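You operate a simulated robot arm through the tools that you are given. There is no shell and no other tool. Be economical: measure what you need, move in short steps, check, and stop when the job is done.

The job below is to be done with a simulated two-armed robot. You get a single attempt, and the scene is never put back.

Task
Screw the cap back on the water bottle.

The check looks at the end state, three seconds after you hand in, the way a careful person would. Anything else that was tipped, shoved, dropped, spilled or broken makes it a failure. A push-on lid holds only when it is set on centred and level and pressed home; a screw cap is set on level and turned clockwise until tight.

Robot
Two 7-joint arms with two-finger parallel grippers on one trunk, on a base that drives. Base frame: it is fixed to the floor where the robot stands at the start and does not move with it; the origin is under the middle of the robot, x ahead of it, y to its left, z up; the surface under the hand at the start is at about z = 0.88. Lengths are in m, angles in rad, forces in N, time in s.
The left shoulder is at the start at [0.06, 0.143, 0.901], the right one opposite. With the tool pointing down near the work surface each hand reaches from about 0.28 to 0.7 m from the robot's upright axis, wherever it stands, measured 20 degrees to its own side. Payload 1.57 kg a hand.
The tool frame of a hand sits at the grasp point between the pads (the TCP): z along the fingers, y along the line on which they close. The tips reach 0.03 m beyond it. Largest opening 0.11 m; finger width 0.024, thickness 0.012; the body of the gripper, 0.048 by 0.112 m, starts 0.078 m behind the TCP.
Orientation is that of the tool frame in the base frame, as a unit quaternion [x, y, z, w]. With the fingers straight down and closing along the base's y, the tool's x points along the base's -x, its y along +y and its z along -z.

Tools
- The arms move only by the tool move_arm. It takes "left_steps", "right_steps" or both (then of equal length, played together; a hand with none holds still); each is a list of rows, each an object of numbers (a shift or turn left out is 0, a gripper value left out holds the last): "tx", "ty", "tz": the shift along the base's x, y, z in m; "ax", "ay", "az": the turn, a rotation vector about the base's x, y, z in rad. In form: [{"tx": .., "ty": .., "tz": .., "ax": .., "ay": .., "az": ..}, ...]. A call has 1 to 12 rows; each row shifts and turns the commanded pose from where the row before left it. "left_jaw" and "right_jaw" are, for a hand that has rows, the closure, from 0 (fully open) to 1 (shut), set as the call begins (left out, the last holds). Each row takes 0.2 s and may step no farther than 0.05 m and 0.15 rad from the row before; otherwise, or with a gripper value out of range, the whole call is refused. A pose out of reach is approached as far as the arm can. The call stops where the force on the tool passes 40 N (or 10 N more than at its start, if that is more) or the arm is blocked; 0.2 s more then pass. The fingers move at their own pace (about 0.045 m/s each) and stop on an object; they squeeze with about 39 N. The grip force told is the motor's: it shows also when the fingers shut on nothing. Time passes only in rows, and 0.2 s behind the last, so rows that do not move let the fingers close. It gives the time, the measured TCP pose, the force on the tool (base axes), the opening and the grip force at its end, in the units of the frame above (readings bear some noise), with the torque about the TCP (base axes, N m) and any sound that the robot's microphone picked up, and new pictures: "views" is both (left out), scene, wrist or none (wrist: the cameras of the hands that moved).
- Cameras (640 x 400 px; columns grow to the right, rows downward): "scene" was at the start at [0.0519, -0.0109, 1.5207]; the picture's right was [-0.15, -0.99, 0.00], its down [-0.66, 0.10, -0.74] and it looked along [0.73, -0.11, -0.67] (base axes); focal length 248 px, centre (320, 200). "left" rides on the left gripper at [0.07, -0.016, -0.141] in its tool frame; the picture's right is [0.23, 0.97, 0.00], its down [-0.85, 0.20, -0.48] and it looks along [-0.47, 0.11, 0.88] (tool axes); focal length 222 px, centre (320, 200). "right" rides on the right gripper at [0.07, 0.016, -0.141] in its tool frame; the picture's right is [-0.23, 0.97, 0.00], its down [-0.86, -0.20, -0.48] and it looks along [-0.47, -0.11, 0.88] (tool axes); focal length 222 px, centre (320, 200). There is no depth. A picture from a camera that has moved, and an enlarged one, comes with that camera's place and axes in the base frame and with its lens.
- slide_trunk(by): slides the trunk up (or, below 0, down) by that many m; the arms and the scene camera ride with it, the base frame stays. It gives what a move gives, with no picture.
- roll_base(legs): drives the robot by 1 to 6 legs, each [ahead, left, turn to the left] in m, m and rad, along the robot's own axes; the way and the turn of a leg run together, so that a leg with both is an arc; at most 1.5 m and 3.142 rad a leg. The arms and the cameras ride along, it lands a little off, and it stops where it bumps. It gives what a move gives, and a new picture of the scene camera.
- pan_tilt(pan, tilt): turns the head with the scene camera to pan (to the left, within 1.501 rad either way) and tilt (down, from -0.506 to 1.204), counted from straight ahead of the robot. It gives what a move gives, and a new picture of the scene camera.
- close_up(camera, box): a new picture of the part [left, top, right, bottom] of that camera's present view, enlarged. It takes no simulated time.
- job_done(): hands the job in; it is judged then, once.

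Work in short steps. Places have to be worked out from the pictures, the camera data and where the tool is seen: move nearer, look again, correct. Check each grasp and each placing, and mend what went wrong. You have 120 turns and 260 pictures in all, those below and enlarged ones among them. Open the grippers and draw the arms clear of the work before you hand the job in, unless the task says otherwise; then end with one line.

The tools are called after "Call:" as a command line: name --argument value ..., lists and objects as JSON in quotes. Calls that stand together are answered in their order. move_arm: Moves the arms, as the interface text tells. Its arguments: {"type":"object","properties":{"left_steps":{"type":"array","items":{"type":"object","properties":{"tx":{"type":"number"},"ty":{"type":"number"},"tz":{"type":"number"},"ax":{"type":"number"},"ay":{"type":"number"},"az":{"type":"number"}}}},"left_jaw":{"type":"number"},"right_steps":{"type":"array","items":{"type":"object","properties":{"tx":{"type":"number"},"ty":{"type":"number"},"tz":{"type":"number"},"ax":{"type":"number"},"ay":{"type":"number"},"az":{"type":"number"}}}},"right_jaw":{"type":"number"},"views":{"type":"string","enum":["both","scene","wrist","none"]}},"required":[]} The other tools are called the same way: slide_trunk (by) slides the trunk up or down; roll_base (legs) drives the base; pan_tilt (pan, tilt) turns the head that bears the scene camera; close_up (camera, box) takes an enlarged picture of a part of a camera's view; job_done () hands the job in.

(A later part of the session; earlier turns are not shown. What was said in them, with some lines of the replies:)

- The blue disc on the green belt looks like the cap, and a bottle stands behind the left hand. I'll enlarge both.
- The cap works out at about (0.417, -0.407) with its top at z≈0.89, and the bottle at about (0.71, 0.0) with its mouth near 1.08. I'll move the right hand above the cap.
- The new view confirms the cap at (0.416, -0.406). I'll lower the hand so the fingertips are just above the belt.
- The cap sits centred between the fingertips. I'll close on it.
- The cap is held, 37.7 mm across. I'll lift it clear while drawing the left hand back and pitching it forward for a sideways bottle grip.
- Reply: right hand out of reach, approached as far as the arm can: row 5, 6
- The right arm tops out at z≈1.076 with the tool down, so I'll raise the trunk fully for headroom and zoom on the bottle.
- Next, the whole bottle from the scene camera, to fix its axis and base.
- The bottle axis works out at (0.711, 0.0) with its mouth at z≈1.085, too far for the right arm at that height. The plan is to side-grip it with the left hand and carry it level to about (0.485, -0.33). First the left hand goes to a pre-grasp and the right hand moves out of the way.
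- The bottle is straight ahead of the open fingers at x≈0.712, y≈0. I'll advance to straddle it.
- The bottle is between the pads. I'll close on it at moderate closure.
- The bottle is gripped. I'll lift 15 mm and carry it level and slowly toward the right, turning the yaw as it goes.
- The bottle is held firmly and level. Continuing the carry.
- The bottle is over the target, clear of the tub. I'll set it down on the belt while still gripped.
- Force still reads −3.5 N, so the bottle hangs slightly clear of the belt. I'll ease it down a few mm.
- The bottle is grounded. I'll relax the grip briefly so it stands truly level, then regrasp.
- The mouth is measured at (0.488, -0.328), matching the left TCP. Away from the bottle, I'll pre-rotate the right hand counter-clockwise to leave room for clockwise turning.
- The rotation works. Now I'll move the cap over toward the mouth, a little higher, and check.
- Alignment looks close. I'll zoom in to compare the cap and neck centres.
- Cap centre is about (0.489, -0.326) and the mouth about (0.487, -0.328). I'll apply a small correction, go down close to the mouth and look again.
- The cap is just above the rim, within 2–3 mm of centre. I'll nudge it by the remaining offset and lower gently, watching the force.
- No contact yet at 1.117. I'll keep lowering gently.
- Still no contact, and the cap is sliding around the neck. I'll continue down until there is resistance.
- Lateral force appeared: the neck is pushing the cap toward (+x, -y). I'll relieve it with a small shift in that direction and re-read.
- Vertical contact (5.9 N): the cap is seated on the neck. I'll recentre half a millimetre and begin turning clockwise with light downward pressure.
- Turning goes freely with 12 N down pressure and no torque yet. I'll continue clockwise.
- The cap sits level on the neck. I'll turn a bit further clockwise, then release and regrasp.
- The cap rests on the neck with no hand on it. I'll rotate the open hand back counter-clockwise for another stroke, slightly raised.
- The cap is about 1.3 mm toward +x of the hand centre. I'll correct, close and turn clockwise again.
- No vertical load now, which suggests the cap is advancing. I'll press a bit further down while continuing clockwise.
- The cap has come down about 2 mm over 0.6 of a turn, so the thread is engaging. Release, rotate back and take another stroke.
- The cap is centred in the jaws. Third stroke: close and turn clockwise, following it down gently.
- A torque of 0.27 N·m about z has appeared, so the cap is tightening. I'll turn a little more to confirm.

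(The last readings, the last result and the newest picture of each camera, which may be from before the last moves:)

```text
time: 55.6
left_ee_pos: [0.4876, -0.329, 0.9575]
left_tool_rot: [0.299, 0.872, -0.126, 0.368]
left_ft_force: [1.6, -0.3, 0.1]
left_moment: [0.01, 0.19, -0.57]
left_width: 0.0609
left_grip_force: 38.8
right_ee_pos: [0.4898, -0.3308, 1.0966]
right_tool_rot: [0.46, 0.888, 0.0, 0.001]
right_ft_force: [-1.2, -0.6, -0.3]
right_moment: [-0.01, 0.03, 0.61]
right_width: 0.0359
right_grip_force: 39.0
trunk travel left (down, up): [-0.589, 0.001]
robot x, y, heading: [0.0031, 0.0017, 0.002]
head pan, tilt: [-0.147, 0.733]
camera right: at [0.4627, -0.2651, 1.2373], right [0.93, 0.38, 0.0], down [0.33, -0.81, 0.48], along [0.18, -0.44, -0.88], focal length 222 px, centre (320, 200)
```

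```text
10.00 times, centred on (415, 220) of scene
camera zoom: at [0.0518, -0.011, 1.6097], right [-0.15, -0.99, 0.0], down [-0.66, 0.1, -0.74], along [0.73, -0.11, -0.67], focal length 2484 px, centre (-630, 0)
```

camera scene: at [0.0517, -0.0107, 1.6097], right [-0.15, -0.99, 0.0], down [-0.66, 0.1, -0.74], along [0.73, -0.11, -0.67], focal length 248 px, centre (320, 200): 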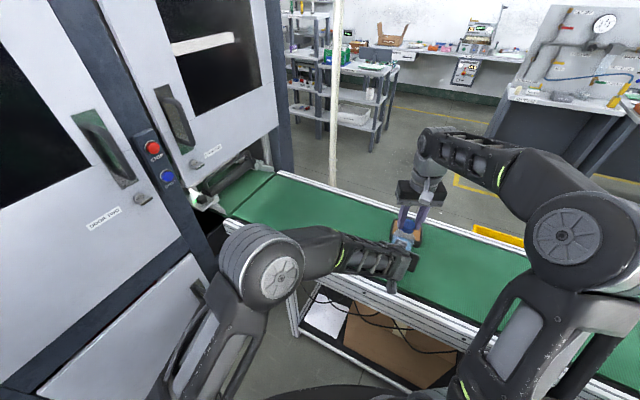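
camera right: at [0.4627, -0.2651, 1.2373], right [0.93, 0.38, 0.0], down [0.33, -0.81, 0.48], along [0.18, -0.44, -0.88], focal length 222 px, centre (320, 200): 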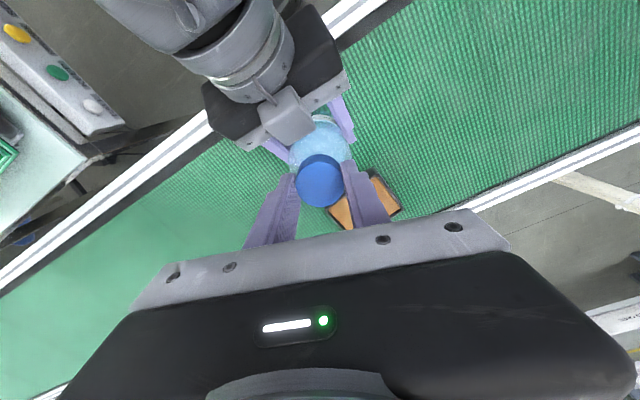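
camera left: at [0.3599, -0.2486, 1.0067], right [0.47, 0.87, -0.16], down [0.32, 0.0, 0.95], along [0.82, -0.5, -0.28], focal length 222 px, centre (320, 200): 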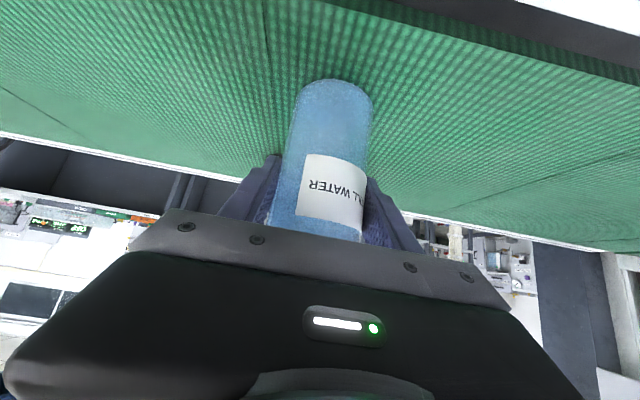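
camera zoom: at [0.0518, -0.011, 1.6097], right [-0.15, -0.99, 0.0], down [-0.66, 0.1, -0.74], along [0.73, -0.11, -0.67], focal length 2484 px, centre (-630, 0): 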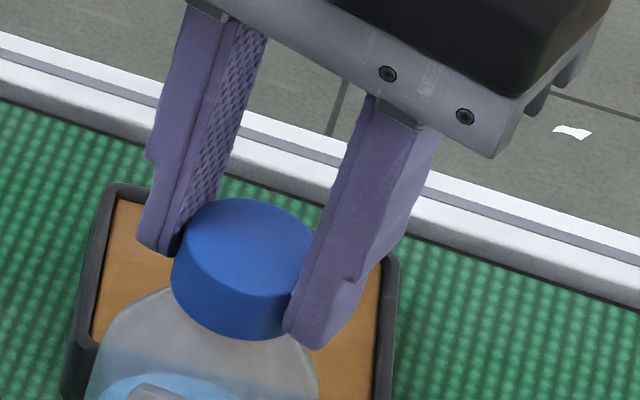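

Torque rose to 0.61 N·m and is fully passed to the bottle, so the cap is tight. One last small tweak, then I'll open the right hand and lift off.

Call:
move_arm --right_steps '[{"az": -0.1}, {"az": -0.05}, {}]' --views "none"

Call:
move_arm --right_steps '[{}, {}, {}, {"tz": 0.015}, {"tz": 0.015}, {"tz": 0.012}, {}]' --right_jaw 0.4 --views "both"

Call:
close_up --camera "scene" --box '[390, 200, 440, 240]'

```text
time: 56.4
left_ee_pos: [0.4874, -0.3293, 0.9567]
left_tool_rot: [0.299, 0.872, -0.126, 0.368]
left_ft_force: [0.1, 0.0, 0.9]
left_moment: [-0.02, 0.04, -0.75]
left_width: 0.0607
left_grip_force: 39.2
right_ee_pos: [0.4898, -0.3321, 1.0969]
right_tool_rot: [0.526, 0.851, -0.001, 0.001]
right_ft_force: [0.0, -0.4, 0.6]
right_moment: [0.0, 0.02, 0.76]
right_width: 0.0346
right_grip_force: 38.9
trunk travel left (down, up): [-0.589, 0.001]
robot x, y, heading: [-0.0023, 0.0017, 0.003]
head pan, tilt: [-0.147, 0.733]
```

```text
time: 58.0
left_ee_pos: [0.4872, -0.3295, 0.9575]
left_tool_rot: [0.299, 0.872, -0.126, 0.368]
left_ft_force: [0.3, 0.2, 1.0]
left_moment: [-0.08, 0.08, 0.04]
left_width: 0.0607
left_grip_force: 39.2
right_ee_pos: [0.4901, -0.3312, 1.139]
right_tool_rot: [0.525, 0.851, 0.0, 0.001]
right_ft_force: [0.4, 0.4, -0.1]
right_moment: [0.01, 0.01, 0.03]
right_width: 0.0658
right_grip_force: 0.2
trunk travel left (down, up): [-0.589, 0.001]
robot x, y, heading: [-0.0034, 0.0001, 0.003]
head pan, tilt: [-0.147, 0.733]
camera scene: at [0.0518, -0.011, 1.6097], right [-0.15, -0.99, 0.0], down [-0.66, 0.1, -0.74], along [0.73, -0.11, -0.67], focal length 248 px, centre (320, 200)
camera right: at [0.4733, -0.262, 1.2797], right [0.97, 0.23, 0.0], down [0.21, -0.85, 0.48], along [0.11, -0.47, -0.88], focal length 222 px, centre (320, 200)
```

scene: 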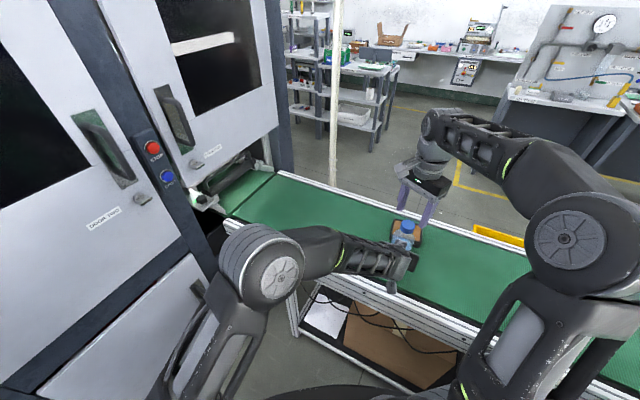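
right: 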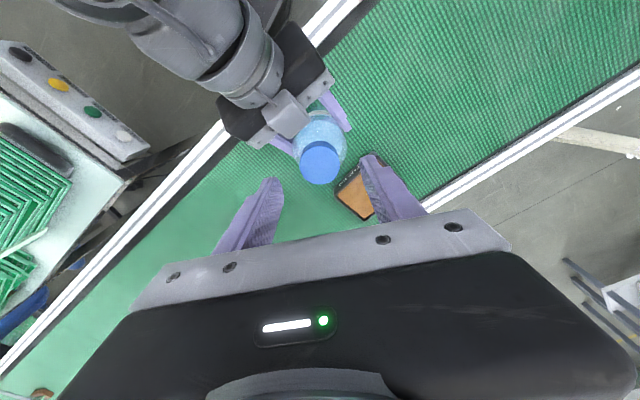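

```text
10.00 times, centred on (415, 220) of scene
camera zoom: at [0.0518, -0.011, 1.6097], right [-0.15, -0.99, 0.0], down [-0.66, 0.1, -0.74], along [0.73, -0.11, -0.67], focal length 2484 px, centre (-630, 0)
```

zoom: 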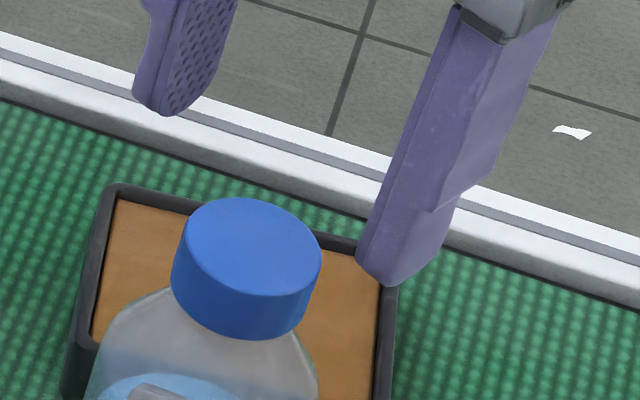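

The cap sits level and tight. Now the right hand draws clear and the left hand opens.

Call:
move_arm --right_steps '[{"tx": -0.01, "ty": -0.04}, {"tx": -0.015, "ty": -0.04}, {"tx": -0.015, "ty": -0.04}, {"tx": -0.015, "ty": -0.04}, {}]' --left_steps '[{}, {}, {}, {}, {}]' --left_jaw 0.1 --views "scene"

```text
time: 59.2
left_ee_pos: [0.4882, -0.3289, 0.9575]
left_tool_rot: [0.298, 0.872, -0.126, 0.368]
left_ft_force: [-0.3, 0.3, -0.1]
left_moment: [0.03, 0.01, 0.0]
left_width: 0.099
left_grip_force: 0.1
right_ee_pos: [0.4353, -0.4907, 1.137]
right_tool_rot: [0.525, 0.851, 0.0, 0.001]
right_ft_force: [-0.4, 0.8, -0.4]
right_moment: [-0.03, 0.02, -0.03]
right_width: 0.0661
right_grip_force: 0.1
trunk travel left (down, up): [-0.589, 0.001]
robot x, y, heading: [0.0024, 0.0032, -0.0]
head pan, tilt: [-0.147, 0.733]
camera scene: at [0.052, -0.0105, 1.6097], right [-0.15, -0.99, 0.0], down [-0.66, 0.1, -0.74], along [0.73, -0.11, -0.67], focal length 248 px, centre (320, 200)
```

scene: 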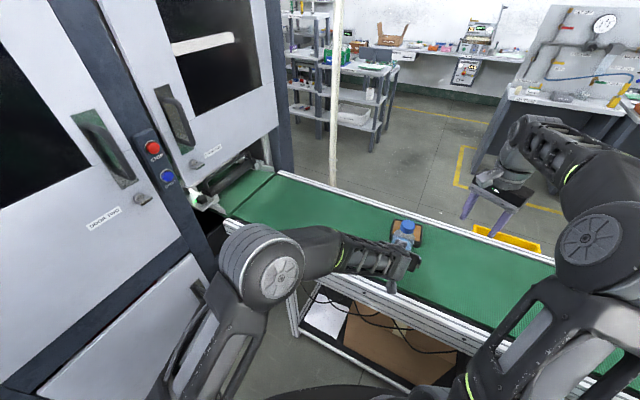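

Retreating the left hand straight back along its approach direction.

Call:
move_arm --left_steps '[{"tx": -0.024, "ty": 0.018}, {"tx": -0.024, "ty": 0.018}, {"tx": -0.024, "ty": 0.018}, {"tx": -0.024, "ty": 0.018}, {"tx": -0.024, "ty": 0.018, "tz": 0.02}, {"ty": 0.04, "tz": 0.02}, {"ty": 0.04, "tz": 0.02}, {}]' --views "both"

Call:
close_up --camera "scene" --box '[360, 190, 460, 270]'

```text
time: 61.0
left_ee_pos: [0.3674, -0.1603, 1.0153]
left_tool_rot: [0.299, 0.872, -0.126, 0.368]
left_ft_force: [-0.2, -0.3, -0.2]
left_moment: [-0.01, 0.01, 0.0]
left_width: 0.099
left_grip_force: 0.0
right_ee_pos: [0.4345, -0.4923, 1.1361]
right_tool_rot: [0.524, 0.852, -0.001, 0.001]
right_ft_force: [-0.1, -0.8, -0.3]
right_moment: [-0.01, 0.01, -0.04]
right_width: 0.0662
right_grip_force: 0.1
trunk travel left (down, up): [-0.589, 0.001]
robot x, y, heading: [-0.0003, -0.0017, -0.003]
head pan, tilt: [-0.147, 0.733]
camera scene: at [0.0525, -0.0118, 1.6096], right [-0.15, -0.99, 0.0], down [-0.66, 0.1, -0.74], along [0.73, -0.11, -0.67], focal length 248 px, centre (320, 200)
camera left: at [0.2393, -0.0798, 1.0653], right [0.47, 0.87, -0.16], down [0.32, 0.0, 0.95], along [0.82, -0.5, -0.28], focal length 222 px, centre (320, 200)
```

scene: 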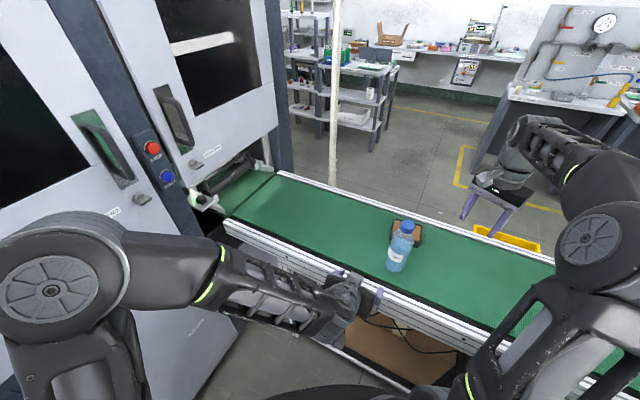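
left: 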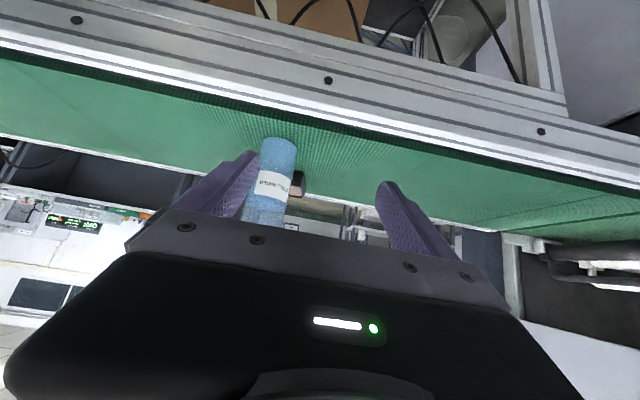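

```text
5.00 times, centred on (410, 230) of scene
camera zoom: at [0.0525, -0.0118, 1.6096], right [-0.15, -0.99, 0.0], down [-0.66, 0.1, -0.74], along [0.73, -0.11, -0.67], focal length 1242 px, centre (-130, 50)
```

zoom: 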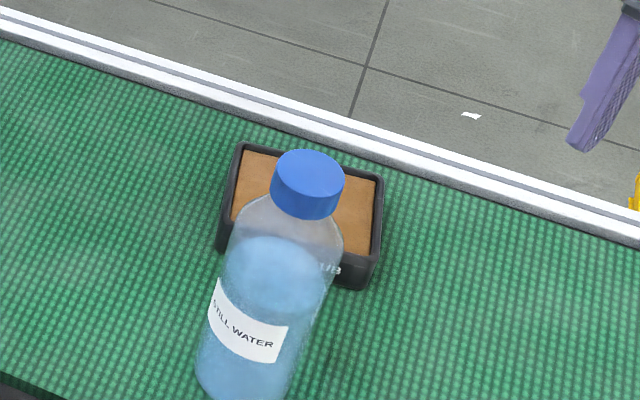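

The capped bottle stands upright on the belt with both arms clear, and the tub hasn't moved. I'll hand the job in.

Call:
job_done

```text
The job is handed in.
```

The cap is screwed tight and level on the water bottle. I moved the bottle about 0.4 m along the belt so the right arm could reach it, and it stands upright there with both arms clear.
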